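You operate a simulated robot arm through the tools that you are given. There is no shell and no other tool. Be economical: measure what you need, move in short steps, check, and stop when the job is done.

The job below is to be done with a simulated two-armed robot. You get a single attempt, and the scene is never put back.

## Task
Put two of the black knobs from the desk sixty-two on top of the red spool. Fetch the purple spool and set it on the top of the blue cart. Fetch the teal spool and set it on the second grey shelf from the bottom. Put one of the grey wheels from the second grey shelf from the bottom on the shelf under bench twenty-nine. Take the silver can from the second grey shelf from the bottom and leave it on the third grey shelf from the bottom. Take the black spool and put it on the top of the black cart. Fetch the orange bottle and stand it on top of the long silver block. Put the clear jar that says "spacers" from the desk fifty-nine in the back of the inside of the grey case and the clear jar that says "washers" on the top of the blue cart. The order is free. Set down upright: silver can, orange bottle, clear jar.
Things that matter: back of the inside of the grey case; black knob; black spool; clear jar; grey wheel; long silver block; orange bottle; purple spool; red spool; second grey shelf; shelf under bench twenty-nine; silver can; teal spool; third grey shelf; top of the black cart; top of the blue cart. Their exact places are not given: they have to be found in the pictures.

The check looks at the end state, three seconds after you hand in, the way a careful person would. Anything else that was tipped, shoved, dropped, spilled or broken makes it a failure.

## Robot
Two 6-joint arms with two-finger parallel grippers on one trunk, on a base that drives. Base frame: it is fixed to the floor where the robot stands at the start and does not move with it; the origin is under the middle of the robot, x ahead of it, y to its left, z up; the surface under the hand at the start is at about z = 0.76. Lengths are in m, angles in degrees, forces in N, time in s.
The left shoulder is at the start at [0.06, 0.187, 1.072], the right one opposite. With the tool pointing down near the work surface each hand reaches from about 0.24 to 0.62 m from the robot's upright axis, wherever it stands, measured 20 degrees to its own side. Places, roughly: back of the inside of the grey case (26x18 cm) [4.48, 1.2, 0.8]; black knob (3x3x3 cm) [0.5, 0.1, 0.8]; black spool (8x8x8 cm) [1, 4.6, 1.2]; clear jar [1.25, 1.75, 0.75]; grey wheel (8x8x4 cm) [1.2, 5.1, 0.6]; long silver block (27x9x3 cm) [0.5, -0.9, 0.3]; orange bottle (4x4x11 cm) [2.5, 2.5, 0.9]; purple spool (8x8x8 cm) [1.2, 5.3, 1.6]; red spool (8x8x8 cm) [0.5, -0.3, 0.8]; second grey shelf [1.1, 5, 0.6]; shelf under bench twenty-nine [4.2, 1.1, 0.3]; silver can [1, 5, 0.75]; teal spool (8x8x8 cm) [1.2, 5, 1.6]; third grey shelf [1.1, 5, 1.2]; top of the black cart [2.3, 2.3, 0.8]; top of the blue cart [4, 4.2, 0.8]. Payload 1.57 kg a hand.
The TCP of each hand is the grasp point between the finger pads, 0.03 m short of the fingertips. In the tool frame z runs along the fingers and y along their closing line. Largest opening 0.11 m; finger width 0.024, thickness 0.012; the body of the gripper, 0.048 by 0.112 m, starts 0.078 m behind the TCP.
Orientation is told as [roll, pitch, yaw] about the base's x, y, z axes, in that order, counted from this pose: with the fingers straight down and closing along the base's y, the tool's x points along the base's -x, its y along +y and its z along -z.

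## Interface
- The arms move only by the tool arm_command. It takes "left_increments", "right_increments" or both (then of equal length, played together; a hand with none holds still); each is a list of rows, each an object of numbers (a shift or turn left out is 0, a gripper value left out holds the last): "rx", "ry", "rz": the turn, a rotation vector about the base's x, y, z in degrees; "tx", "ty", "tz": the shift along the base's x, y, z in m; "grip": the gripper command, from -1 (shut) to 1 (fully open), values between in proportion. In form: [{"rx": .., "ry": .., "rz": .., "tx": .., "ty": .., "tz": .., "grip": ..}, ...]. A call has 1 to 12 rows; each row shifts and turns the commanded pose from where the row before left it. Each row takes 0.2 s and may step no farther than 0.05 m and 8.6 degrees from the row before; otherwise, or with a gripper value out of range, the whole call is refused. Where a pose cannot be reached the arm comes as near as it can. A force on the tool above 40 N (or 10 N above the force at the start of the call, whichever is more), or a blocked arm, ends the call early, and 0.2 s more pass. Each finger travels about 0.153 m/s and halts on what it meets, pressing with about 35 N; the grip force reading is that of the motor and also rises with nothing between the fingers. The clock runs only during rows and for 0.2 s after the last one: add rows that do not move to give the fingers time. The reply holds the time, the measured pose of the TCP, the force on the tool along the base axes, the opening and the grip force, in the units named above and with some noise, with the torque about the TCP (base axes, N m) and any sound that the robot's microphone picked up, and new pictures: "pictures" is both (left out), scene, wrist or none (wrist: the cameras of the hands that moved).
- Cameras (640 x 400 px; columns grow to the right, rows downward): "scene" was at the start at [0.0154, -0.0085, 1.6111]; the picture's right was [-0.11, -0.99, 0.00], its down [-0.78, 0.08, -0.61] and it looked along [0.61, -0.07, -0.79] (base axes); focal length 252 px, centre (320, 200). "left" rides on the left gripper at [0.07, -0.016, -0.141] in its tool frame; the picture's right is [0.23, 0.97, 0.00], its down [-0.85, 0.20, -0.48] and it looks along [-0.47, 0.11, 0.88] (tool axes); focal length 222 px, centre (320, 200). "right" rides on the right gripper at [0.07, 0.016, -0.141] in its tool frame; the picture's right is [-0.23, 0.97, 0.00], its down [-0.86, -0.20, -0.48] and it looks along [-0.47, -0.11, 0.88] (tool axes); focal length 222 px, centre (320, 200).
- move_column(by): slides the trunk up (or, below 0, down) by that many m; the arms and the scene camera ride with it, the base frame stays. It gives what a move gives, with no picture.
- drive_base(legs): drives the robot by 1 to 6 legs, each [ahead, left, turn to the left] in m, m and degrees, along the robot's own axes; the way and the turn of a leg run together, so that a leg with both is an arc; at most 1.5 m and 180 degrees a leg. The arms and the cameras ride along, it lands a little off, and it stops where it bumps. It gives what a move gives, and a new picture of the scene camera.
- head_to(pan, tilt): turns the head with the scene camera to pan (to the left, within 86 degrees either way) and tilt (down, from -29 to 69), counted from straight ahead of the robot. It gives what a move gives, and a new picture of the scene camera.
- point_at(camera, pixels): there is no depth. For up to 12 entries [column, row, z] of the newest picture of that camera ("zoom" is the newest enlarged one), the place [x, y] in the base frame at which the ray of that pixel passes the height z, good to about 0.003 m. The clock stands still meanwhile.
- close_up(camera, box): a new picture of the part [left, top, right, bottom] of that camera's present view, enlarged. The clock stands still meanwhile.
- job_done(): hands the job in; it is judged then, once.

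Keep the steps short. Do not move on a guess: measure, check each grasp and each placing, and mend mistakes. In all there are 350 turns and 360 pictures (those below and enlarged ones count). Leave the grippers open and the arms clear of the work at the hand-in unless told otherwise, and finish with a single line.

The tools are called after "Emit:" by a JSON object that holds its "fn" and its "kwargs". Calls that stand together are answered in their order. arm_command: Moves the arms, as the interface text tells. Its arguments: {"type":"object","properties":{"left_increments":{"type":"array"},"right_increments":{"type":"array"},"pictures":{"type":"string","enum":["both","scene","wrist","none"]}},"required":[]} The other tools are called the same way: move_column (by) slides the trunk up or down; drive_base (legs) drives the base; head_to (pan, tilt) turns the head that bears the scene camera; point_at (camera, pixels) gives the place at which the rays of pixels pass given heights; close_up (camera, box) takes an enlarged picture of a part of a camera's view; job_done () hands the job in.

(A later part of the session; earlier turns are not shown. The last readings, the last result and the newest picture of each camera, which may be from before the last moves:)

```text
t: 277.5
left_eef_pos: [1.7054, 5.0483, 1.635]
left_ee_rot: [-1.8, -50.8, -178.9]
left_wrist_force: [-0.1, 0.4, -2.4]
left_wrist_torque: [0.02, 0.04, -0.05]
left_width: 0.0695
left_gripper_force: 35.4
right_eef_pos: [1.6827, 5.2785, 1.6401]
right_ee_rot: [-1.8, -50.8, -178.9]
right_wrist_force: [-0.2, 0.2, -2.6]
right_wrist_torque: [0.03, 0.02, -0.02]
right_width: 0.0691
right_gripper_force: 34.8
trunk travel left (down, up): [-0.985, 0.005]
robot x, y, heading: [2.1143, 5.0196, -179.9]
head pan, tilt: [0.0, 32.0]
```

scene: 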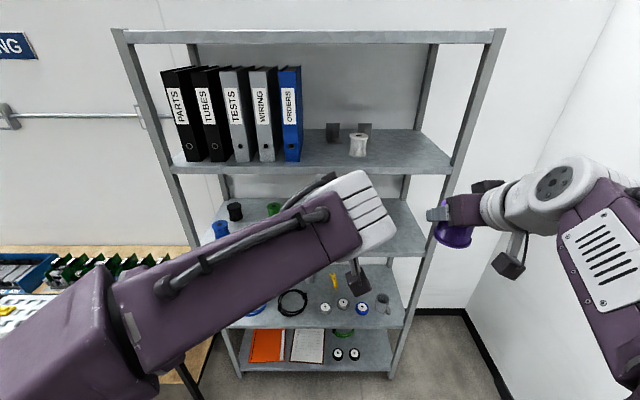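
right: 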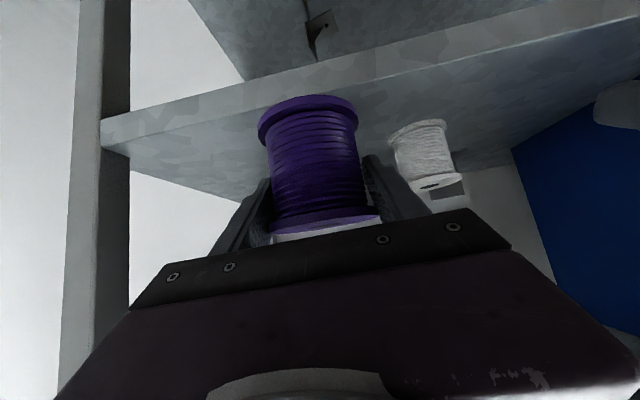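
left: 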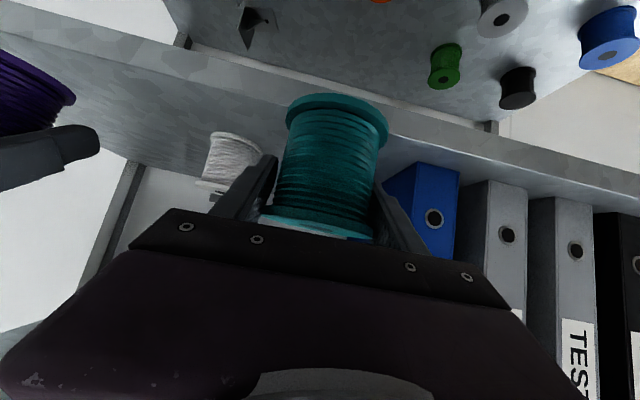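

Emit:
{"fn": "move_column", "kwargs": {"by": -0.4}}

Emit:
{"fn": "arm_command", "kwargs": {"left_increments": [{"tz": -0.045}, {"tz": -0.045}, {"tz": -0.045}, {"tz": -0.045}, {"tz": -0.045}, {"tz": -0.045}, {"tz": -0.04}], "right_increments": [{"tz": -0.045}, {"tz": -0.045}, {"tz": -0.045}, {"tz": -0.045}, {"tz": -0.045, "ty": 0.01}, {"ty": 0.03}, {"ty": 0.03}], "pictures": "scene"}}

Emit:
{"fn": "close_up", "kwargs": {"camera": "scene", "box": [200, 200, 440, 380]}}

```text
t: 281.3
left_eef_pos: [1.7082, 5.0484, 1.235]
left_ee_rot: [-1.8, -50.9, -179.0]
left_wrist_force: [0.2, -0.3, -2.9]
left_wrist_torque: [0.0, 0.01, 0.01]
left_width: 0.0695
left_gripper_force: 34.1
right_eef_pos: [1.6861, 5.2792, 1.2412]
right_ee_rot: [-1.8, -51.0, -178.9]
right_wrist_force: [1.3, 0.0, -2.9]
right_wrist_torque: [0.01, 0.04, 0.04]
right_width: 0.0693
right_gripper_force: 34.7
trunk travel left (down, up): [-0.585, 0.405]
robot x, y, heading: [2.1116, 5.0142, -179.8]
head pan, tilt: [0.0, 32.0]
```

```text
t: 282.9
left_eef_pos: [1.7064, 5.0493, 0.9213]
left_ee_rot: [-1.6, -50.8, -179.1]
left_wrist_force: [-0.4, 0.2, -3.7]
left_wrist_torque: [-0.03, 0.05, -0.01]
left_width: 0.0693
left_gripper_force: 34.7
right_eef_pos: [1.6816, 5.3528, 1.0164]
right_ee_rot: [-1.6, -50.9, -179.2]
right_wrist_force: [0.5, 0.5, -3.4]
right_wrist_torque: [-0.01, 0.03, 0.03]
right_width: 0.0694
right_gripper_force: 35.4
right hand out of reach, approached as far as the arm can: row 1
trunk travel left (down, up): [-0.585, 0.405]
robot x, y, heading: [2.1148, 5.0204, -179.9]
head pan, tilt: [0.0, 32.0]
```

scene: 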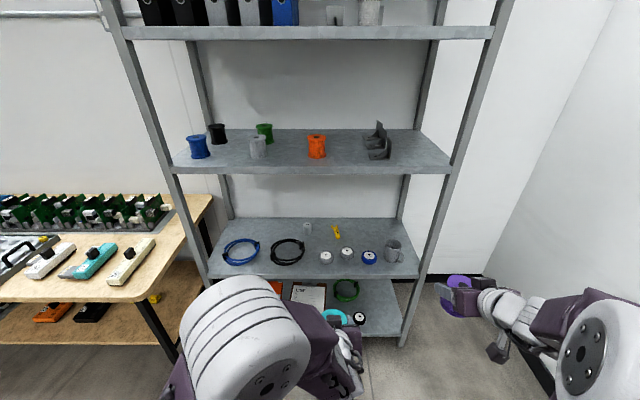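

```text
2.22 times, centred on (320, 290) of scene
```

zoom: 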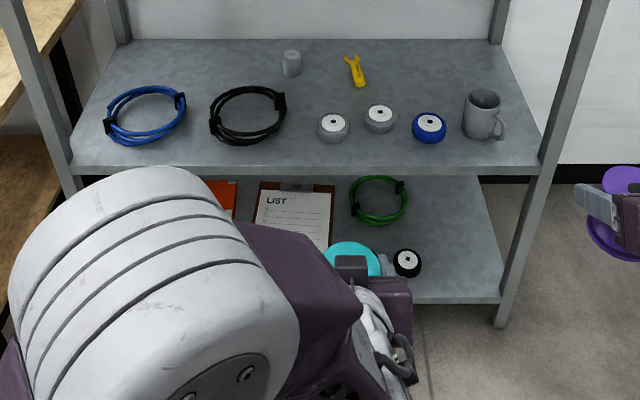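

Emit:
{"fn": "point_at", "kwargs": {"camera": "scene", "pixels": [[311, 276, 0.58], [311, 276, 0.61], [311, 276, 0.64], [310, 172, 1.16], [310, 172, 1.14], [307, 234, 0.61], [307, 234, 0.64], [326, 262, 0.63], [347, 257, 0.63], [275, 228, 0.63], [311, 305, 0.25]]}}

```text
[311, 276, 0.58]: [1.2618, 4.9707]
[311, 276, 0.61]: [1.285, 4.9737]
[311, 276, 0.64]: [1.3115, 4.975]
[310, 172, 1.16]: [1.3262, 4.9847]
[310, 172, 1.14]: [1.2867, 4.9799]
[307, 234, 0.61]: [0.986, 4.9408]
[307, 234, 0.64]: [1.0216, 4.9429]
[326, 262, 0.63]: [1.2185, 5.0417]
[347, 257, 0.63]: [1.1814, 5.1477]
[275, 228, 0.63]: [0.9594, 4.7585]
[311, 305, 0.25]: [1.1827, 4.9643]
```

The second shelf surface is about z≈0.65. A free patch lies left of the can at about (1.00,4.78). I tuck the right hand back, shift the left hand to y≈4.78, lower the trunk 0.1.

Emit:
{"fn": "arm_command", "kwargs": {"left_increments": [{"ty": -0.045}, {"ty": -0.045}, {"ty": -0.045}, {"ty": -0.045}, {"ty": -0.045}, {"ty": -0.045}], "right_increments": [{"tx": 0.04}, {"tx": 0.04}, {"tx": 0.04}, {"tx": 0.03}, {}, {}], "pictures": "none"}}

Emit:
{"fn": "move_column", "kwargs": {"by": -0.1}}

```text
t: 284.3
left_eef_pos: [1.658, 4.8661, 0.9572]
left_ee_rot: [-0.4, -50.7, -179.3]
left_wrist_force: [-0.6, -0.3, -2.9]
left_wrist_torque: [0.01, 0.04, -0.04]
left_width: 0.0694
left_gripper_force: 34.6
left hand out of reach, approached as far as the arm can: row 2, 3, 4, 5, 6
right_eef_pos: [1.822, 5.3773, 1.0385]
right_ee_rot: [-1.8, -50.9, -179.0]
right_wrist_force: [-0.5, 0.0, -2.5]
right_wrist_torque: [0.0, 0.04, -0.02]
right_width: 0.0691
right_gripper_force: 34.4
right hand out of reach, approached as far as the arm can: row 2, 3, 4
trunk travel left (down, up): [-0.585, 0.405]
robot x, y, heading: [2.1163, 5.0193, -179.9]
head pan, tilt: [0.0, 32.0]
```

```text
t: 285.6
left_eef_pos: [1.6573, 4.8659, 0.8574]
left_ee_rot: [-0.4, -50.7, -179.3]
left_wrist_force: [-0.4, -0.4, -3.9]
left_wrist_torque: [-0.02, -0.01, 0.01]
left_width: 0.0692
left_gripper_force: 34.9
right_eef_pos: [1.8201, 5.3773, 0.9382]
right_ee_rot: [-1.8, -50.8, -178.9]
right_wrist_force: [-0.1, -0.1, -3.6]
right_wrist_torque: [0.01, 0.04, -0.04]
right_width: 0.0693
right_gripper_force: 35.3
trunk travel left (down, up): [-0.485, 0.505]
robot x, y, heading: [2.1141, 5.0175, -179.6]
head pan, tilt: [0.0, 32.0]
```

Emit:
{"fn": "arm_command", "kwargs": {"left_increments": [{"tx": -0.03, "ty": -0.02}, {"tx": -0.02, "ty": -0.03}, {}], "pictures": "none"}}

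Emit:
{"fn": "drive_base", "kwargs": {"legs": [[0.28, 0, 0]]}}

```text
t: 286.4
left_eef_pos: [1.6302, 4.8655, 0.8535]
left_ee_rot: [-0.3, -50.6, -179.3]
left_wrist_force: [1.1, -0.4, -2.8]
left_wrist_torque: [-0.03, 0.03, 0.01]
left_width: 0.0694
left_gripper_force: 35.3
left hand out of reach, approached as far as the arm can: row 1, 2
right_eef_pos: [1.8209, 5.3778, 0.9363]
right_ee_rot: [-1.7, -50.9, -178.9]
right_wrist_force: [-0.1, 0.5, -2.8]
right_wrist_torque: [0.02, 0.03, 0.0]
right_width: 0.0691
right_gripper_force: 35.2
trunk travel left (down, up): [-0.485, 0.505]
robot x, y, heading: [2.1134, 5.0134, -179.6]
head pan, tilt: [0.0, 32.0]
```

```text
t: 288.4
left_eef_pos: [1.3521, 4.8671, 0.8527]
left_ee_rot: [-0.3, -50.6, -179.4]
left_wrist_force: [-0.3, -0.6, -3.0]
left_wrist_torque: [0.01, 0.06, 0.04]
left_width: 0.0695
left_gripper_force: 34.6
right_eef_pos: [1.5421, 5.3779, 0.9375]
right_ee_rot: [-1.6, -50.9, -179.2]
right_wrist_force: [-1.7, -0.3, -2.6]
right_wrist_torque: [0.02, 0.01, -0.03]
right_width: 0.0691
right_gripper_force: 35.1
trunk travel left (down, up): [-0.485, 0.505]
robot x, y, heading: [1.8363, 5.019, -179.9]
head pan, tilt: [0.0, 32.0]
```

scene: 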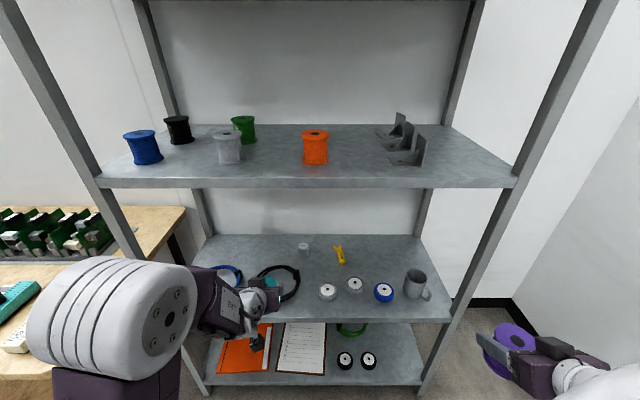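

Emit:
{"fn": "drive_base", "kwargs": {"legs": [[0, 0.09, 0], [0.15, 0, 0]]}}

Emit:
{"fn": "point_at", "kwargs": {"camera": "scene", "pixels": [[303, 247, 0.65]]}}

```text
t: 290.4
left_eef_pos: [1.2023, 4.7755, 0.853]
left_ee_rot: [-0.2, -50.6, -179.3]
left_wrist_force: [-0.6, 0.0, -4.0]
left_wrist_torque: [-0.02, 0.03, -0.01]
left_width: 0.0693
left_gripper_force: 34.8
right_eef_pos: [1.3913, 5.2854, 0.9369]
right_ee_rot: [-1.6, -50.9, -178.8]
right_wrist_force: [-0.1, 0.0, -2.7]
right_wrist_torque: [-0.02, 0.05, 0.0]
right_width: 0.0693
right_gripper_force: 34.5
trunk travel left (down, up): [-0.485, 0.505]
robot x, y, heading: [1.6832, 4.9279, -180.1]
head pan, tilt: [0.0, 32.0]
```

scene: 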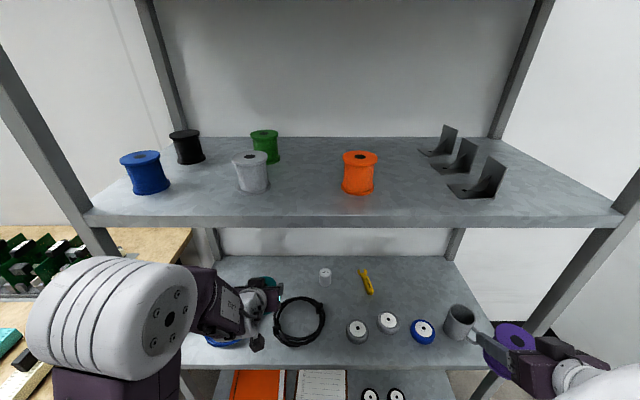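

```text
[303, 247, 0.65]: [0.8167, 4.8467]
```

Emit:
{"fn": "point_at", "kwargs": {"camera": "scene", "pixels": [[325, 283, 0.65], [325, 283, 0.62], [300, 297, 0.67], [356, 335, 0.65], [388, 328, 0.65], [240, 275, 0.65]]}}

Emit:
{"fn": "arm_command", "kwargs": {"left_increments": [{"tx": -0.04}, {"tx": -0.04}, {"tx": -0.04}, {"tx": -0.04}, {"tx": -0.03}, {}], "pictures": "both"}}

```text
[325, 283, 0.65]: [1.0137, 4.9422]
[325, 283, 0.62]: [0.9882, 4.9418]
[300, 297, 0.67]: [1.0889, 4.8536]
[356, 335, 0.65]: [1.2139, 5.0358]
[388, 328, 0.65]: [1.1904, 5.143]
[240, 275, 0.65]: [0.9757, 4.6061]
```

```text
t: 291.9
left_eef_pos: [1.0121, 4.7749, 0.8546]
left_ee_rot: [-0.1, -50.6, -179.3]
left_wrist_force: [-0.2, -0.3, -3.1]
left_wrist_torque: [-0.02, 0.05, 0.0]
left_width: 0.069
left_gripper_force: 34.8
right_eef_pos: [1.3931, 5.286, 0.9383]
right_ee_rot: [-1.7, -50.8, -178.8]
right_wrist_force: [1.0, -0.2, -3.5]
right_wrist_torque: [0.01, -0.01, -0.03]
right_width: 0.069
right_gripper_force: 34.7
trunk travel left (down, up): [-0.485, 0.505]
robot x, y, heading: [1.6879, 4.9243, -179.8]
head pan, tilt: [0.0, 32.0]
```

scene: 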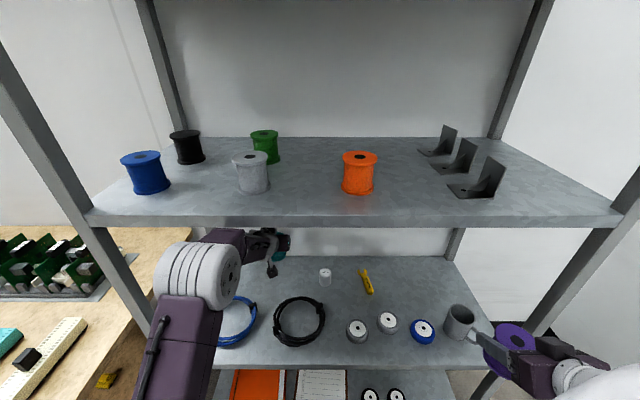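
left: 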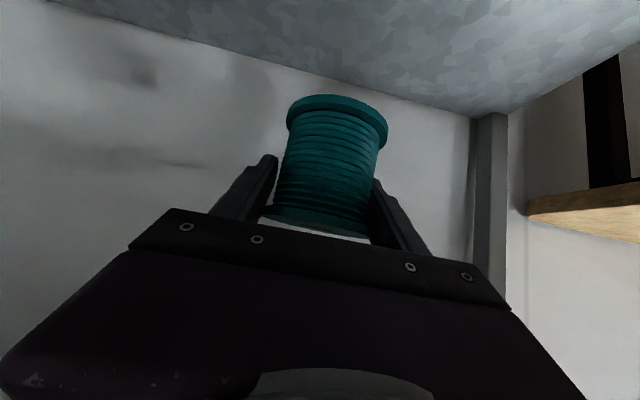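

The patch is clear below. I lower the teal spool towards the second shelf.

Emit:
{"fn": "arm_command", "kwargs": {"left_increments": [{"tz": -0.04}, {"tz": -0.04}, {"tz": -0.04}, {"tz": -0.015}, {}], "pictures": "both"}}

Emit:
{"fn": "close_up", "kwargs": {"camera": "scene", "box": [200, 230, 360, 350]}}

```text
t: 293.1
left_eef_pos: [1.0123, 4.7746, 0.7215]
left_ee_rot: [0.3, -50.4, -179.3]
left_wrist_force: [0.0, -0.1, -3.2]
left_wrist_torque: [-0.01, 0.06, 0.01]
left_width: 0.0693
left_gripper_force: 35.0
right_eef_pos: [1.3919, 5.2852, 0.9376]
right_ee_rot: [-1.6, -50.8, -178.9]
right_wrist_force: [0.2, 0.2, -3.6]
right_wrist_torque: [0.01, 0.06, 0.0]
right_width: 0.0688
right_gripper_force: 35.2
trunk travel left (down, up): [-0.485, 0.505]
robot x, y, heading: [1.6903, 4.9248, -179.5]
head pan, tilt: [0.0, 32.0]
```

scene: 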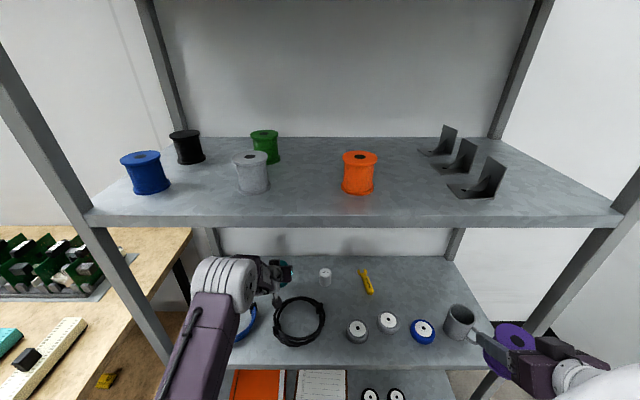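
left: 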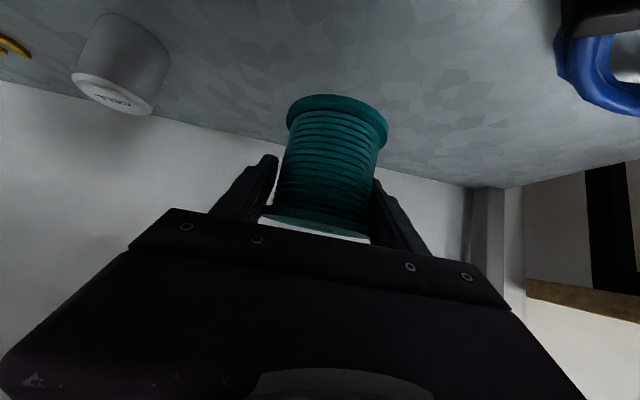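

```text
3.33 times, centred on (280, 290) of scene
```

zoom: 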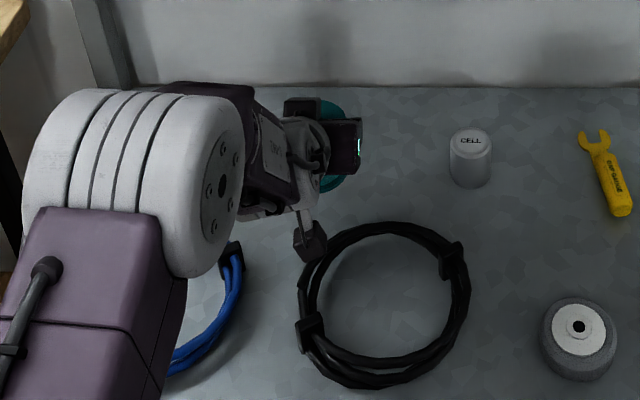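

The camera cube hangs close to the black cable's edge, so I shift 15 mm towards the gap between the cables and descend slowly.

Emit:
{"fn": "arm_command", "kwargs": {"left_increments": [{"ty": -0.015}, {"tz": -0.01}, {"tz": -0.006}, {"tz": -0.004}, {}], "pictures": "none"}}

Emit:
{"fn": "close_up", "kwargs": {"camera": "scene", "box": [220, 240, 340, 330]}}

```text
t: 294.2
left_eef_pos: [1.0072, 4.7744, 0.7018]
left_ee_rot: [0.5, -50.5, -179.3]
left_wrist_force: [0.8, 1.1, -3.2]
left_wrist_torque: [0.02, 0.06, -0.01]
left_width: 0.0695
left_gripper_force: 35.2
left hand out of reach, approached as far as the arm can: row 1, 4
right_eef_pos: [1.3934, 5.286, 0.9381]
right_ee_rot: [-1.7, -50.8, -178.9]
right_wrist_force: [0.1, 0.5, -2.7]
right_wrist_torque: [-0.03, 0.04, 0.03]
right_width: 0.0693
right_gripper_force: 34.8
trunk travel left (down, up): [-0.485, 0.505]
robot x, y, heading: [1.685, 4.9247, -179.6]
head pan, tilt: [0.0, 32.0]
```

```text
4.44 times, centred on (280, 285) of scene
```

zoom: 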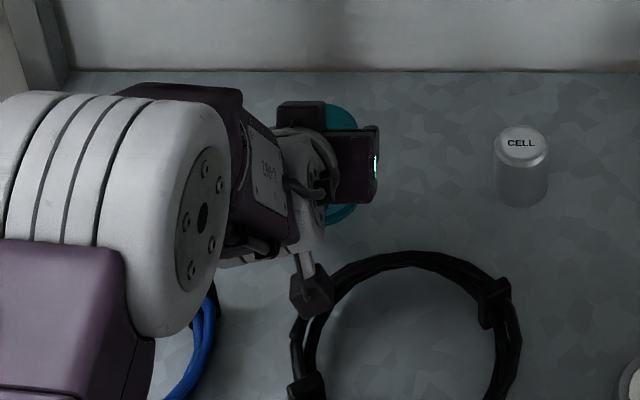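

Emit:
{"fn": "drive_base", "kwargs": {"legs": [[0, 0.015, 0]]}}

Emit:
{"fn": "close_up", "kwargs": {"camera": "left", "box": [0, 0, 640, 400]}}

```text
t: 295.0
left_eef_pos: [1.0077, 4.7592, 0.7028]
left_ee_rot: [0.4, -50.5, -179.3]
left_wrist_force: [0.3, 0.6, -3.6]
left_wrist_torque: [0.04, -0.01, 0.02]
left_width: 0.0694
left_gripper_force: 35.6
right_eef_pos: [1.3935, 5.2704, 0.9386]
right_ee_rot: [-1.7, -50.8, -178.9]
right_wrist_force: [0.7, 0.1, -3.3]
right_wrist_torque: [0.04, 0.0, 0.0]
right_width: 0.0691
right_gripper_force: 35.1
trunk travel left (down, up): [-0.485, 0.505]
robot x, y, heading: [1.6847, 4.9081, -179.7]
head pan, tilt: [0.0, 32.0]
```

scene: 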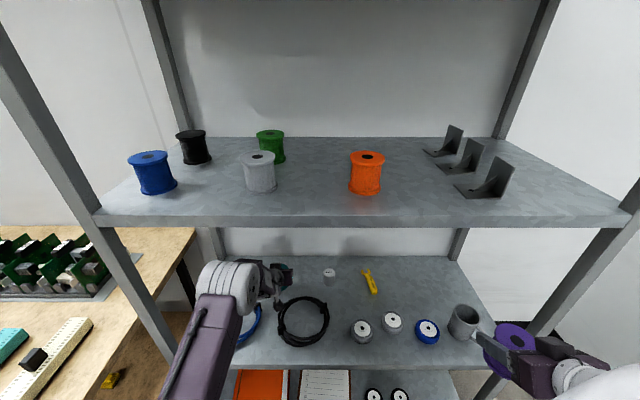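

```text
1.00 times, centred on (320, 200) of left (not enlarged: the box is as wide or as high as the picture)
```

zoom: 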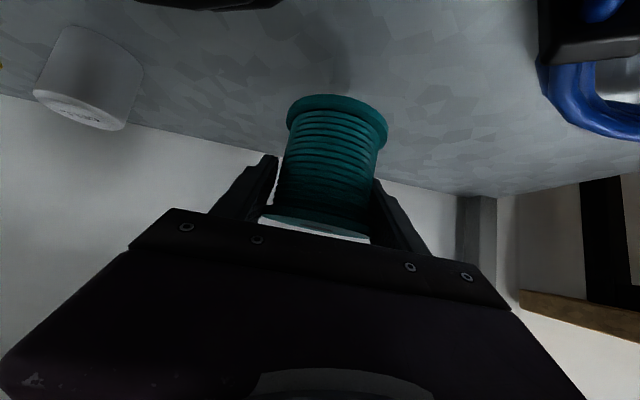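

Emit:
{"fn": "arm_command", "kwargs": {"left_increments": [{"tz": -0.005}, {"tz": -0.004}, {"tz": -0.003}, {}], "pictures": "none"}}

```text
t: 296.0
left_eef_pos: [1.0096, 4.7612, 0.691]
left_ee_rot: [0.6, -50.4, -179.3]
left_wrist_force: [0.5, 0.1, -3.6]
left_wrist_torque: [0.01, 0.03, 0.04]
left_width: 0.0692
left_gripper_force: 35.6
right_eef_pos: [1.3931, 5.2711, 0.938]
right_ee_rot: [-1.8, -50.8, -178.9]
right_wrist_force: [0.1, -0.2, -3.1]
right_wrist_torque: [0.03, 0.0, 0.01]
right_width: 0.0694
right_gripper_force: 35.2
trunk travel left (down, up): [-0.485, 0.505]
robot x, y, heading: [1.689, 4.9106, -179.7]
head pan, tilt: [0.0, 32.0]
```

Emit:
{"fn": "arm_command", "kwargs": {"left_increments": [{"tz": -0.004}, {"tz": -0.003}, {"tz": -0.003}, {}], "pictures": "wrist"}}

Emit:
{"fn": "close_up", "kwargs": {"camera": "scene", "box": [220, 240, 340, 330]}}

```text
t: 297.0
left_eef_pos: [1.0095, 4.7603, 0.6806]
left_ee_rot: [0.8, -50.4, -179.3]
left_wrist_force: [-0.1, 0.3, -2.8]
left_wrist_torque: [0.0, 0.04, 0.03]
left_width: 0.0696
left_gripper_force: 35.2
right_eef_pos: [1.3938, 5.2707, 0.9365]
right_ee_rot: [-1.7, -50.9, -178.8]
right_wrist_force: [-0.8, -0.5, -3.2]
right_wrist_torque: [0.02, 0.03, 0.01]
right_width: 0.0688
right_gripper_force: 35.0
trunk travel left (down, up): [-0.485, 0.505]
robot x, y, heading: [1.688, 4.9103, -179.9]
head pan, tilt: [0.0, 32.0]
```

left: 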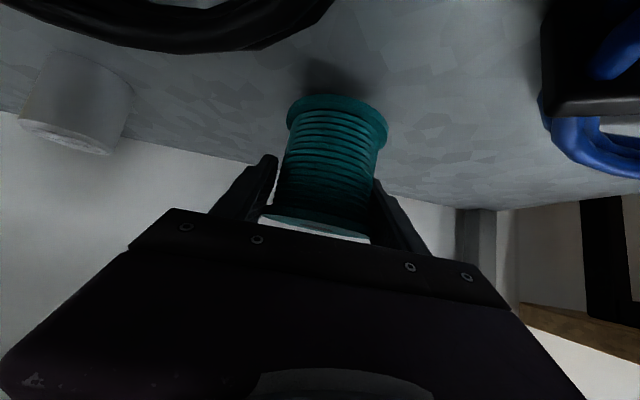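

```text
4.44 times, centred on (280, 285) of scene
```

zoom: 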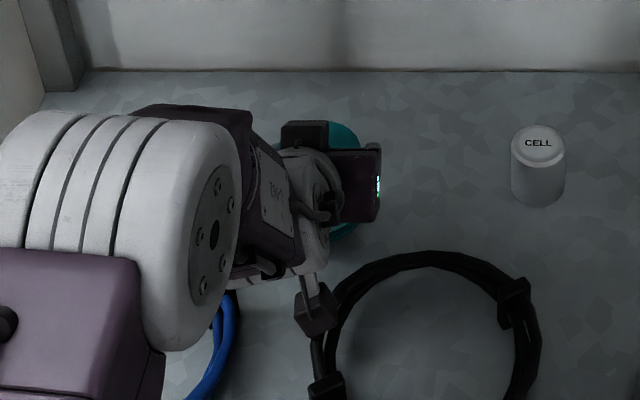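

Emit:
{"fn": "arm_command", "kwargs": {"left_increments": [{"tz": -0.005}, {"tz": -0.004}, {"tz": -0.004}, {"tz": -0.003}, {}], "pictures": "none"}}

```text
t: 298.2
left_eef_pos: [1.0082, 4.7606, 0.666]
left_ee_rot: [0.8, -50.5, -179.3]
left_wrist_force: [-1.4, 0.3, 3.5]
left_wrist_torque: [0.23, 0.07, 0.03]
left_width: 0.0694
left_gripper_force: 35.3
right_eef_pos: [1.3937, 5.2711, 0.938]
right_ee_rot: [-1.7, -50.8, -178.9]
right_wrist_force: [0.3, 0.1, -1.9]
right_wrist_torque: [0.03, 0.03, -0.01]
right_width: 0.0692
right_gripper_force: 34.7
trunk travel left (down, up): [-0.485, 0.505]
robot x, y, heading: [1.6862, 4.9099, -179.6]
head pan, tilt: [0.0, 32.0]
```

Contact (load gone). I open, retract along the tool axis.

Emit:
{"fn": "arm_command", "kwargs": {"left_increments": [{"tz": -0.001}, {"grip": 0.4}, {"grip": 0.65}, {}, {"tx": 0.015, "tz": 0.012}, {"tx": 0.03, "tz": 0.025}, {"tx": 0.03, "tz": 0.025}, {"tx": 0.03, "tz": 0.025}, {"tx": 0.03, "tz": 0.025}, {"tx": 0.04}, {"tx": 0.04}, {}], "pictures": "scene"}}

Emit:
{"fn": "close_up", "kwargs": {"camera": "scene", "box": [200, 230, 480, 370]}}

```text
t: 300.8
left_eef_pos: [1.1979, 4.7578, 0.8102]
left_ee_rot: [2.7, -49.7, 178.9]
left_wrist_force: [-0.2, -0.4, 0.8]
left_wrist_torque: [-0.02, -0.01, -0.01]
left_width: 0.0908
left_gripper_force: 0.1
left hand out of reach, approached as far as the arm can: row 5, 6, 8, 9, 10, 11
right_eef_pos: [1.3929, 5.2712, 0.9369]
right_ee_rot: [-1.8, -50.7, -178.9]
right_wrist_force: [-1.0, 0.1, -3.1]
right_wrist_torque: [0.01, 0.02, 0.0]
right_width: 0.0693
right_gripper_force: 35.2
trunk travel left (down, up): [-0.485, 0.505]
robot x, y, heading: [1.6867, 4.9072, -180.1]
head pan, tilt: [0.0, 32.0]
```

scene: 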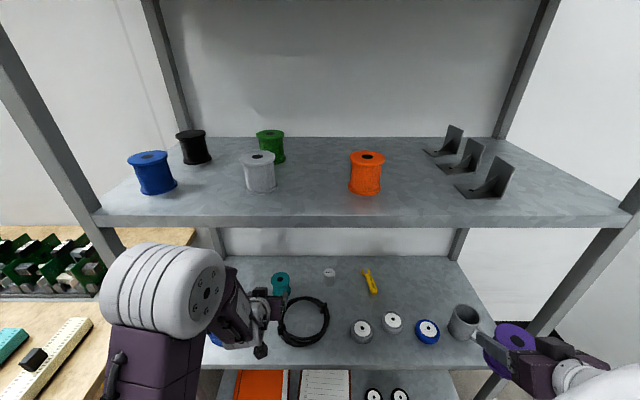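

```text
2.29 times, centred on (340, 300) of scene
```

zoom: 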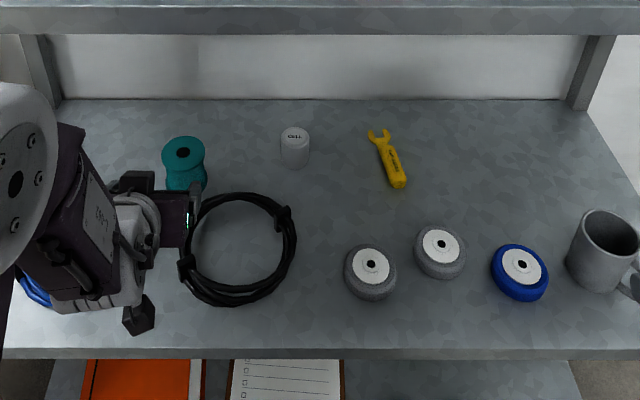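

Teal stands on the second shelf. Next the silver can ("CELL") at ≈(0.99,4.94). I sidestep the base 0.09 right with the hand high over the cables, and measure third-shelf free space.

Emit:
{"fn": "drive_base", "kwargs": {"legs": [[0, -0.09, 0]]}}

Emit:
{"fn": "arm_command", "kwargs": {"left_increments": [{"ty": 0.03}, {"ty": 0.03}, {"ty": 0.03}, {"tz": -0.03}, {}], "pictures": "both"}}

```text
t: 301.9
left_eef_pos: [1.1967, 4.8471, 0.8094]
left_ee_rot: [2.8, -49.8, 178.7]
left_wrist_force: [-0.4, 0.4, -0.5]
left_wrist_torque: [0.0, 0.02, 0.02]
left_width: 0.0909
left_gripper_force: 0.1
right_eef_pos: [1.3926, 5.3602, 0.9365]
right_ee_rot: [-1.5, -50.7, -178.9]
right_wrist_force: [-0.8, 0.2, -4.2]
right_wrist_torque: [-0.01, 0.0, 0.03]
right_width: 0.0689
right_gripper_force: 34.7
trunk travel left (down, up): [-0.485, 0.505]
robot x, y, heading: [1.687, 4.9991, -179.8]
head pan, tilt: [0.0, 32.0]
```

scene: 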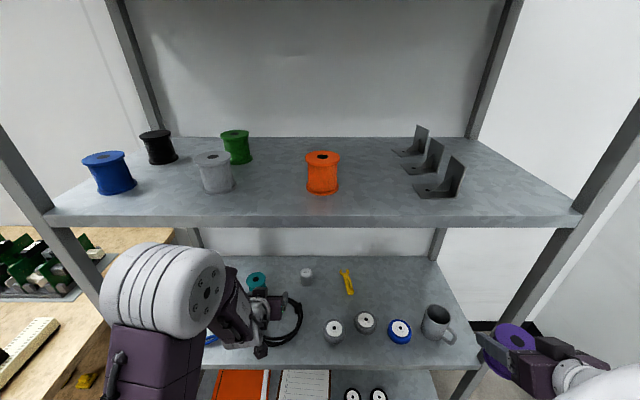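

```text
t: 303.1
left_eef_pos: [1.198, 4.9354, 0.7791]
left_ee_rot: [2.7, -50.0, 178.9]
left_wrist_force: [-0.2, 0.6, 0.3]
left_wrist_torque: [0.04, -0.01, 0.01]
left_width: 0.0907
left_gripper_force: 0.0
right_eef_pos: [1.3932, 5.359, 0.9378]
right_ee_rot: [-1.7, -50.8, -178.9]
right_wrist_force: [0.3, 0.3, -3.1]
right_wrist_torque: [0.0, 0.02, -0.02]
right_width: 0.0692
right_gripper_force: 34.9
trunk travel left (down, up): [-0.485, 0.505]
robot x, y, heading: [1.6838, 4.9985, -179.6]
head pan, tilt: [0.0, 32.0]
```

scene: 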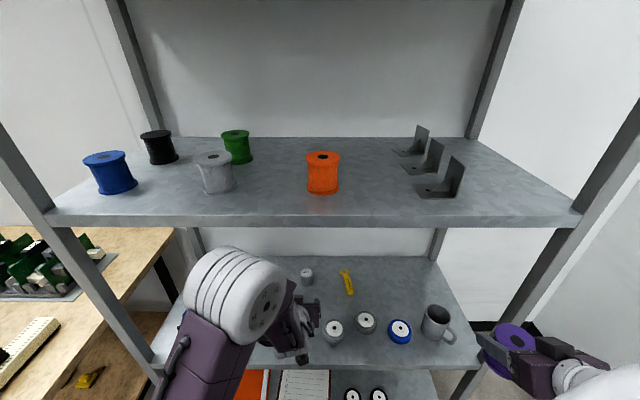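
left: 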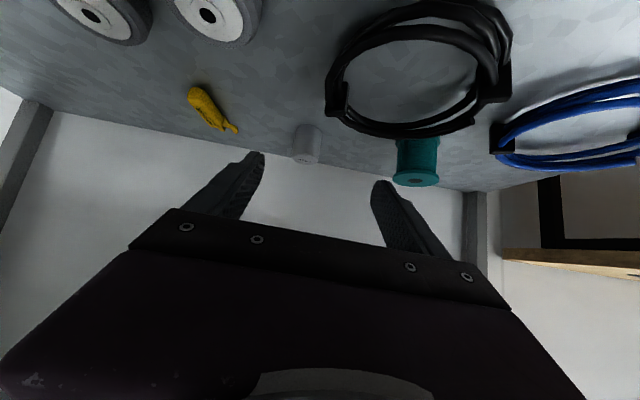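

Emit:
{"fn": "point_at", "kwargs": {"camera": "scene", "pixels": [[306, 284, 0.622], [306, 272, 0.68], [412, 195, 1.16], [322, 192, 1.16], [425, 195, 1.16], [370, 205, 1.16], [320, 219, 1.16]]}}

Emit:
{"fn": "point_at", "kwargs": {"camera": "left", "pixels": [[308, 127, 0.622], [303, 158, 0.68]]}}

Emit:
{"fn": "close_up", "kwargs": {"camera": "left", "box": [230, 100, 390, 200]}}

```text
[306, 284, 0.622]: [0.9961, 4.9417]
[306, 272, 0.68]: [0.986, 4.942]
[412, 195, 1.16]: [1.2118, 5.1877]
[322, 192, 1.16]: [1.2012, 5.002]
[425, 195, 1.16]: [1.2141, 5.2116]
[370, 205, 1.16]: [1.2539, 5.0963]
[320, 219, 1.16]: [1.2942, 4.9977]
```

```text
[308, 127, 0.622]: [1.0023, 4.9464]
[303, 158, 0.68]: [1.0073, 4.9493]
```

```text
4.00 times, centred on (310, 150) of left
```

zoom: 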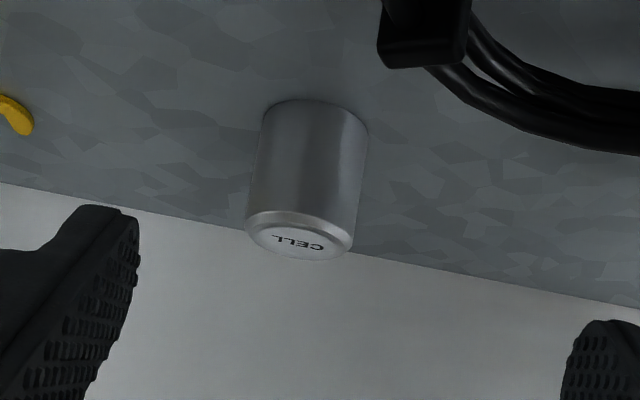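

The can is at ≈(1.00,4.945), Ø≈0.035. I steepen the left hand by 14° so that its camera clears the cable, then go in high.

Emit:
{"fn": "arm_command", "kwargs": {"left_increments": [{"ry": -7, "tx": -0.03, "grip": 0.3}, {"ry": -7, "tx": -0.03}, {"tx": -0.03, "ty": 0.008}, {"tx": -0.03}, {"tx": -0.03}, {"tx": -0.03}, {"tx": -0.018}, {}], "pictures": "both"}}

```text
t: 304.9
left_eef_pos: [1.0012, 4.9455, 0.7804]
left_ee_rot: [2.4, -35.8, 179.0]
left_wrist_force: [0.4, 0.0, 0.2]
left_wrist_torque: [-0.03, -0.01, 0.03]
left_width: 0.0716
left_gripper_force: 0.0
right_eef_pos: [1.3927, 5.36, 0.9374]
right_ee_rot: [-1.7, -50.8, -178.9]
right_wrist_force: [-0.7, 0.8, -2.7]
right_wrist_torque: [-0.02, 0.05, 0.02]
right_width: 0.069
right_gripper_force: 34.9
trunk travel left (down, up): [-0.485, 0.505]
robot x, y, heading: [1.6877, 4.9985, -179.9]
head pan, tilt: [0.0, 32.0]
```

scene: 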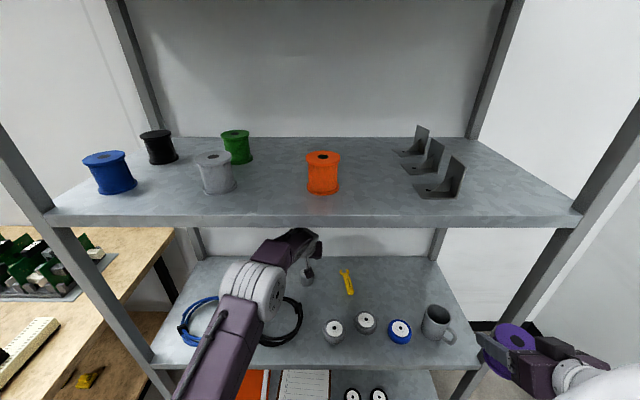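
left: 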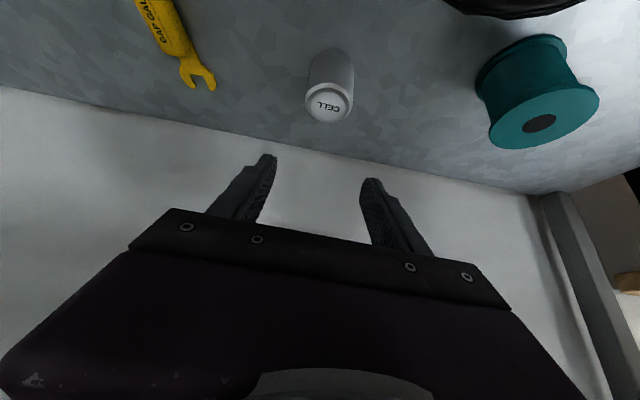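

Emit:
{"fn": "point_at", "kwargs": {"camera": "left", "pixels": [[329, 107, 0.68], [331, 62, 0.622], [329, 107, 0.67]]}}

Emit:
{"fn": "arm_command", "kwargs": {"left_increments": [{"tz": -0.03}, {"tz": -0.03}, {"tz": -0.02}, {}], "pictures": "wrist"}}

```text
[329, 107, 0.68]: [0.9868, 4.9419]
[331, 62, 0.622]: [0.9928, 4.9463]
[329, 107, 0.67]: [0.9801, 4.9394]
```

```text
t: 305.9
left_eef_pos: [1.0005, 4.9432, 0.6993]
left_ee_rot: [2.4, -35.9, 179.1]
left_wrist_force: [-0.6, 0.3, 0.5]
left_wrist_torque: [-0.01, -0.01, 0.0]
left_width: 0.0714
left_gripper_force: 0.0
right_eef_pos: [1.3915, 5.3589, 0.9364]
right_ee_rot: [-1.8, -50.8, -178.9]
right_wrist_force: [0.2, 0.1, -3.0]
right_wrist_torque: [-0.04, 0.04, 0.03]
right_width: 0.069
right_gripper_force: 34.9
trunk travel left (down, up): [-0.485, 0.505]
robot x, y, heading: [1.6846, 4.9994, -179.6]
head pan, tilt: [0.0, 32.0]
```

left: 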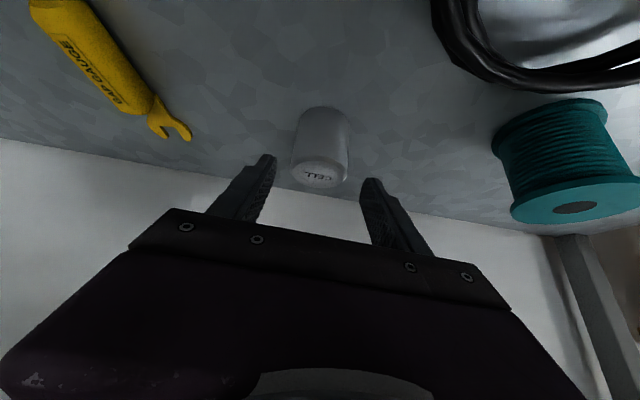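

Emit:
{"fn": "arm_command", "kwargs": {"left_increments": [{"tx": -0.009, "tz": -0.02}, {"tz": -0.016}, {}, {"grip": -1}, {}, {}], "pictures": "wrist"}}

```text
t: 307.3
left_eef_pos: [0.9898, 4.9438, 0.6632]
left_ee_rot: [2.4, -35.9, 179.1]
left_wrist_force: [-0.8, -0.3, 0.5]
left_wrist_torque: [-0.03, 0.03, 0.03]
left_width: 0.0469
left_gripper_force: 34.8
right_eef_pos: [1.3939, 5.3601, 0.9377]
right_ee_rot: [-1.7, -50.7, -178.9]
right_wrist_force: [0.0, 0.2, -3.3]
right_wrist_torque: [0.0, 0.04, -0.02]
right_width: 0.0691
right_gripper_force: 35.2
trunk travel left (down, up): [-0.485, 0.505]
robot x, y, heading: [1.6883, 4.9996, -180.1]
head pan, tilt: [0.0, 32.0]
```

left: 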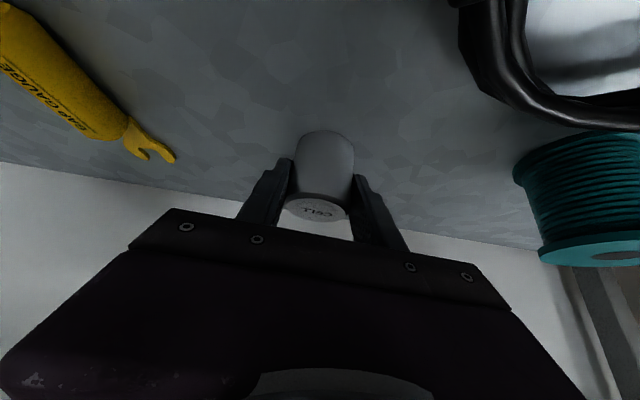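

The can is held at 0.047 width. I lift, pull out, back off, raise the trunk 0.4.

Emit:
{"fn": "arm_command", "kwargs": {"left_increments": [{"tz": 0.03}, {"tz": 0.04}, {"tz": 0.04}, {"tx": 0.04}, {"tx": 0.04}, {"tx": 0.04}, {"tx": 0.04}, {"tx": 0.04}, {}], "pictures": "none"}}

Emit:
{"fn": "drive_base", "kwargs": {"legs": [[-0.27, 0, 0]]}}

Emit:
{"fn": "move_column", "kwargs": {"by": 0.4}}

```text
t: 309.3
left_eef_pos: [1.1916, 4.9453, 0.7697]
left_ee_rot: [2.4, -35.8, 179.1]
left_wrist_force: [-0.1, 0.1, -1.9]
left_wrist_torque: [-0.03, -0.03, 0.0]
left_width: 0.0471
left_gripper_force: 34.9
right_eef_pos: [1.3914, 5.3603, 0.9375]
right_ee_rot: [-1.7, -50.9, -178.9]
right_wrist_force: [-1.3, -0.6, -3.2]
right_wrist_torque: [-0.04, 0.06, 0.01]
right_width: 0.0691
right_gripper_force: 34.6
trunk travel left (down, up): [-0.485, 0.505]
robot x, y, heading: [1.6895, 4.9966, -179.8]
head pan, tilt: [0.0, 32.0]
```

```text
t: 311.2
left_eef_pos: [1.4642, 4.9467, 0.7714]
left_ee_rot: [2.3, -35.9, 179.0]
left_wrist_force: [-0.1, 0.3, -2.2]
left_wrist_torque: [0.01, -0.02, -0.01]
left_width: 0.0467
left_gripper_force: 34.8
right_eef_pos: [1.6648, 5.361, 0.9374]
right_ee_rot: [-1.7, -51.0, -179.1]
right_wrist_force: [-0.2, -0.2, -3.6]
right_wrist_torque: [0.0, 0.03, -0.03]
right_width: 0.069
right_gripper_force: 34.8
trunk travel left (down, up): [-0.485, 0.505]
robot x, y, heading: [1.9598, 5.0015, -180.1]
head pan, tilt: [0.0, 32.0]
```

scene: 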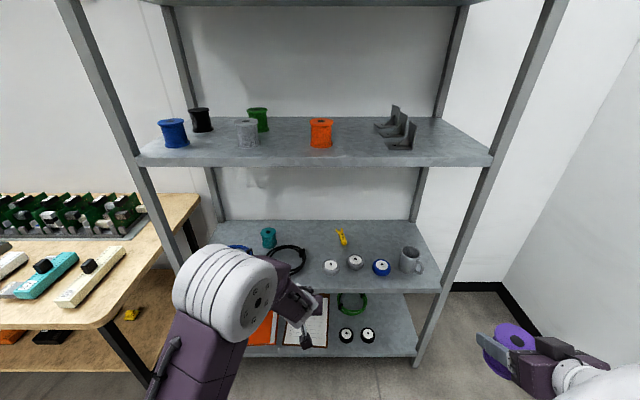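

```text
t: 315.1
left_eef_pos: [1.4625, 4.9462, 1.1701]
left_ee_rot: [2.4, -35.7, 178.9]
left_wrist_force: [0.0, 0.1, -1.2]
left_wrist_torque: [0.0, -0.01, 0.01]
left_width: 0.0465
left_gripper_force: 35.1
right_eef_pos: [1.6648, 5.3616, 1.3373]
right_ee_rot: [-1.7, -50.9, -179.0]
right_wrist_force: [-0.3, -0.8, -3.3]
right_wrist_torque: [0.0, 0.04, 0.02]
right_width: 0.0692
right_gripper_force: 35.4
trunk travel left (down, up): [-0.885, 0.105]
robot x, y, heading: [1.9552, 4.9976, -179.8]
head pan, tilt: [0.0, 32.0]
```

Emit:
{"fn": "arm_command", "kwargs": {"left_increments": [{"tz": 0.04, "ty": 0.02}, {"tz": 0.04, "ty": 0.02}, {"tz": 0.02, "ty": 0.03}, {}], "pictures": "none"}}

Emit:
{"fn": "drive_base", "kwargs": {"legs": [[0, -0.085, 0], [0.19, 0, 0]]}}

Emit:
{"fn": "close_up", "kwargs": {"camera": "left", "box": [0, 0, 640, 400]}}

```text
t: 316.1
left_eef_pos: [1.4623, 5.0177, 1.2718]
left_ee_rot: [2.4, -35.9, 178.9]
left_wrist_force: [0.3, -0.5, -1.5]
left_wrist_torque: [-0.01, -0.05, 0.0]
left_width: 0.0468
left_gripper_force: 34.8
right_eef_pos: [1.6646, 5.3612, 1.3375]
right_ee_rot: [-1.8, -50.8, -179.1]
right_wrist_force: [0.1, 0.0, -2.6]
right_wrist_torque: [-0.01, 0.03, -0.02]
right_width: 0.0691
right_gripper_force: 35.3
trunk travel left (down, up): [-0.885, 0.105]
robot x, y, heading: [1.9537, 5.0029, -179.9]
head pan, tilt: [0.0, 32.0]
```

```text
t: 318.3
left_eef_pos: [1.2768, 5.0962, 1.2724]
left_ee_rot: [2.4, -36.0, 179.2]
left_wrist_force: [-0.3, -1.2, -1.7]
left_wrist_torque: [0.02, 0.02, 0.01]
left_width: 0.0466
left_gripper_force: 35.0
right_eef_pos: [1.4784, 5.4418, 1.3389]
right_ee_rot: [-1.8, -51.0, -178.8]
right_wrist_force: [0.7, 0.0, -2.2]
right_wrist_torque: [0.02, 0.04, 0.01]
right_width: 0.0692
right_gripper_force: 34.6
trunk travel left (down, up): [-0.885, 0.105]
robot x, y, heading: [1.7688, 5.0797, -179.5]
head pan, tilt: [0.0, 32.0]
```

scene: 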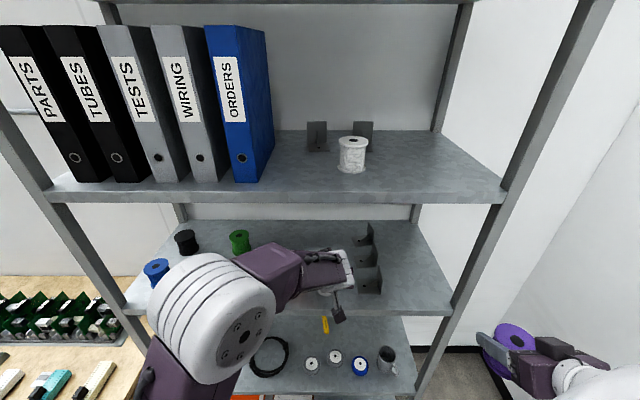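

```text
1.00 times, centred on (320, 200) of left (not enlarged: the box is as wide or as high as the picture)
```

zoom: 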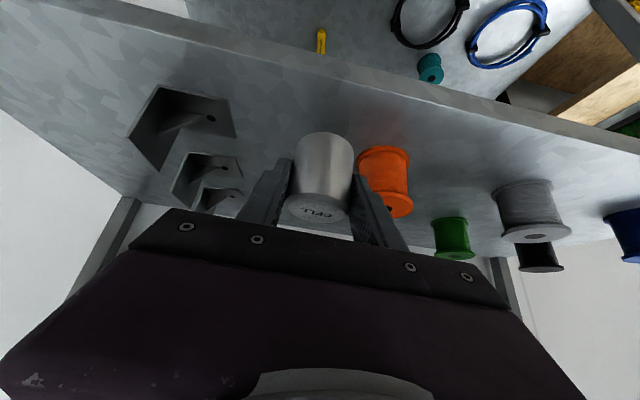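

Emit:
{"fn": "point_at", "kwargs": {"camera": "left", "pixels": [[235, 135, 1.16], [240, 190, 1.16], [360, 155, 1.16], [385, 152, 1.16], [408, 152, 1.16], [325, 75, 1.16]]}}

```text
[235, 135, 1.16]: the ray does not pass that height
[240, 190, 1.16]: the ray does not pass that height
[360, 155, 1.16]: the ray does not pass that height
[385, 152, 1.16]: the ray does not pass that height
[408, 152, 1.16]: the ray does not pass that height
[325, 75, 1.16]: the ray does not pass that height
```

Emit:
{"fn": "point_at", "kwargs": {"camera": "zoom", "pixels": [[235, 135, 1.16], [240, 190, 1.16], [360, 155, 1.16], [385, 152, 1.16], [408, 152, 1.16], [325, 75, 1.16]]}}

```text
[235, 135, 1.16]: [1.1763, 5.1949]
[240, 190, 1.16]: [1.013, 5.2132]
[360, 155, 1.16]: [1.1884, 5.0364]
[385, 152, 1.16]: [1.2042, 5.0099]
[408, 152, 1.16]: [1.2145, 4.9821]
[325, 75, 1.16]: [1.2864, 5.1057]
```

The gap between orange (y 5.04) and brackets (y 5.195) is centred at 5.115. I go to (1.215,5.114) and lower.

Emit:
{"fn": "arm_command", "kwargs": {"left_increments": [{"tx": -0.02, "ty": 0.018}, {"tx": -0.02}, {"tx": -0.02}, {"tz": -0.03}, {"tz": -0.025}, {}], "pictures": "both"}}

```text
t: 319.7
left_eef_pos: [1.2126, 5.1167, 1.2161]
left_ee_rot: [2.2, -35.7, 179.2]
left_wrist_force: [0.7, -0.5, -2.0]
left_wrist_torque: [0.04, -0.02, 0.0]
left_width: 0.047
left_gripper_force: 34.8
right_eef_pos: [1.4739, 5.4417, 1.3369]
right_ee_rot: [-1.7, -50.7, -178.8]
right_wrist_force: [0.5, 0.3, -2.8]
right_wrist_torque: [-0.01, 0.03, -0.03]
right_width: 0.0691
right_gripper_force: 34.6
trunk travel left (down, up): [-0.885, 0.105]
robot x, y, heading: [1.767, 5.0843, -179.9]
head pan, tilt: [0.0, 32.0]
```

scene: 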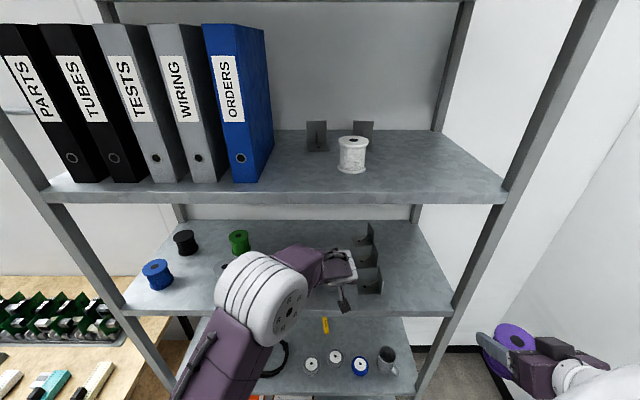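
left: 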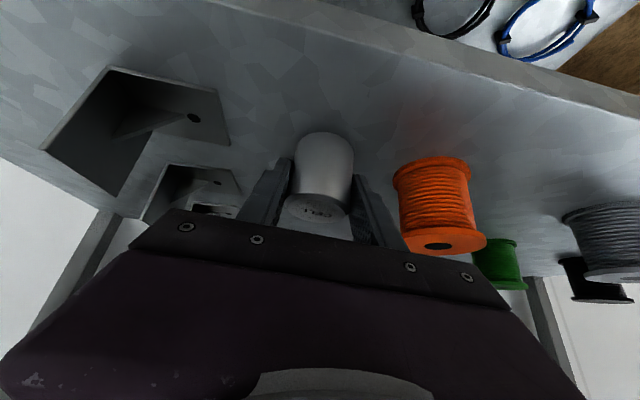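

Emit:
{"fn": "arm_command", "kwargs": {"left_increments": [{"tz": -0.006}, {"tz": -0.004}, {"tz": -0.003}, {}], "pictures": "none"}}

```text
t: 320.7
left_eef_pos: [1.2136, 5.1169, 1.2038]
left_ee_rot: [2.4, -35.8, 179.1]
left_wrist_force: [-0.7, -0.1, -1.0]
left_wrist_torque: [0.03, 0.0, 0.06]
left_width: 0.047
left_gripper_force: 35.1
right_eef_pos: [1.4737, 5.4445, 1.3365]
right_ee_rot: [-1.6, -50.8, -178.9]
right_wrist_force: [0.4, -0.7, -3.3]
right_wrist_torque: [0.0, 0.01, -0.01]
right_width: 0.0691
right_gripper_force: 35.2
trunk travel left (down, up): [-0.885, 0.105]
robot x, y, heading: [1.7736, 5.082, -179.8]
head pan, tilt: [0.0, 32.0]
```

Emit:
{"fn": "arm_command", "kwargs": {"left_increments": [{"tz": -0.003}, {"tz": -0.003}, {"tz": -0.003}, {}], "pictures": "none"}}

```text
t: 321.7
left_eef_pos: [1.2154, 5.1164, 1.1968]
left_ee_rot: [2.2, -36.1, 179.1]
left_wrist_force: [-2.8, -1.2, 29.5]
left_wrist_torque: [-0.06, 0.38, 0.08]
left_width: 0.0472
left_gripper_force: 34.8
right_eef_pos: [1.4771, 5.4424, 1.3378]
right_ee_rot: [-1.7, -51.0, -178.8]
right_wrist_force: [-0.7, -0.5, -2.8]
right_wrist_torque: [0.04, 0.06, -0.02]
right_width: 0.0691
right_gripper_force: 35.1
trunk travel left (down, up): [-0.885, 0.105]
robot x, y, heading: [1.7656, 5.083, -179.7]
head pan, tilt: [0.0, 32.0]
```

Contact. I ease up 2 mm, open and retract along the tool axis.

Emit:
{"fn": "arm_command", "kwargs": {"left_increments": [{"tz": 0.002}, {"grip": 0.0}, {"grip": 0.25}, {}, {"tx": 0.012, "tz": 0.016}, {"tx": 0.02, "tz": 0.03}, {"tx": 0.02, "tz": 0.03}, {"tx": 0.035}, {"tx": 0.04}, {"tx": 0.04}, {}], "pictures": "both"}}

Emit:
{"fn": "close_up", "kwargs": {"camera": "scene", "box": [200, 200, 460, 380]}}

```text
t: 324.1
left_eef_pos: [1.3785, 5.1148, 1.2699]
left_ee_rot: [2.4, -35.7, 179.2]
left_wrist_force: [0.1, 0.4, 0.0]
left_wrist_torque: [0.04, 0.0, 0.0]
left_width: 0.0691
left_gripper_force: 0.2
right_eef_pos: [1.4736, 5.443, 1.3369]
right_ee_rot: [-1.7, -50.8, -178.9]
right_wrist_force: [-0.2, -1.0, -2.4]
right_wrist_torque: [0.0, 0.03, 0.0]
right_width: 0.0689
right_gripper_force: 34.8
trunk travel left (down, up): [-0.885, 0.105]
robot x, y, heading: [1.7691, 5.0855, -179.4]
head pan, tilt: [0.0, 32.0]
```

scene: 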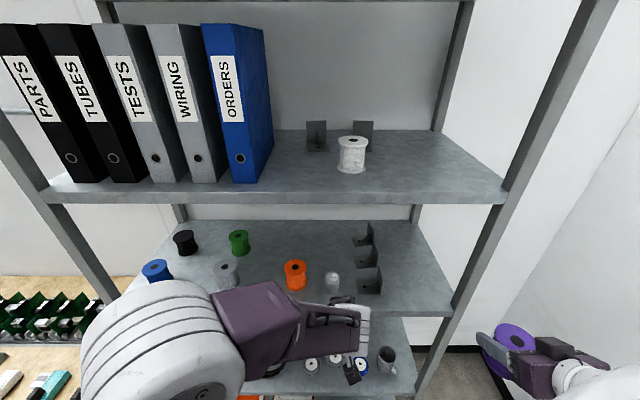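
left: 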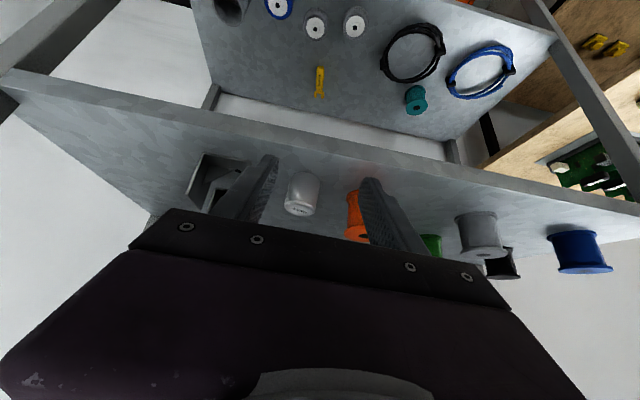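

```text
2.22 times, centred on (330, 290) of scene
```

zoom: 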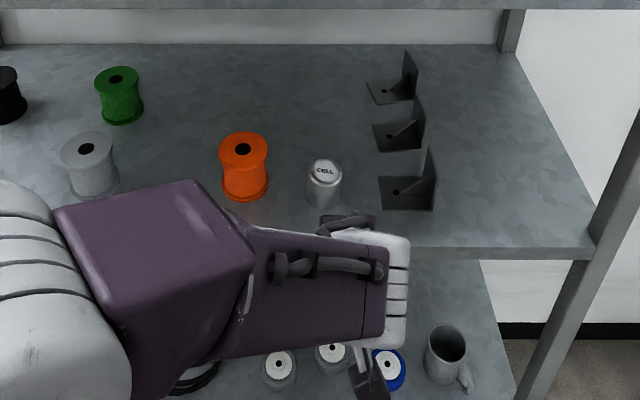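

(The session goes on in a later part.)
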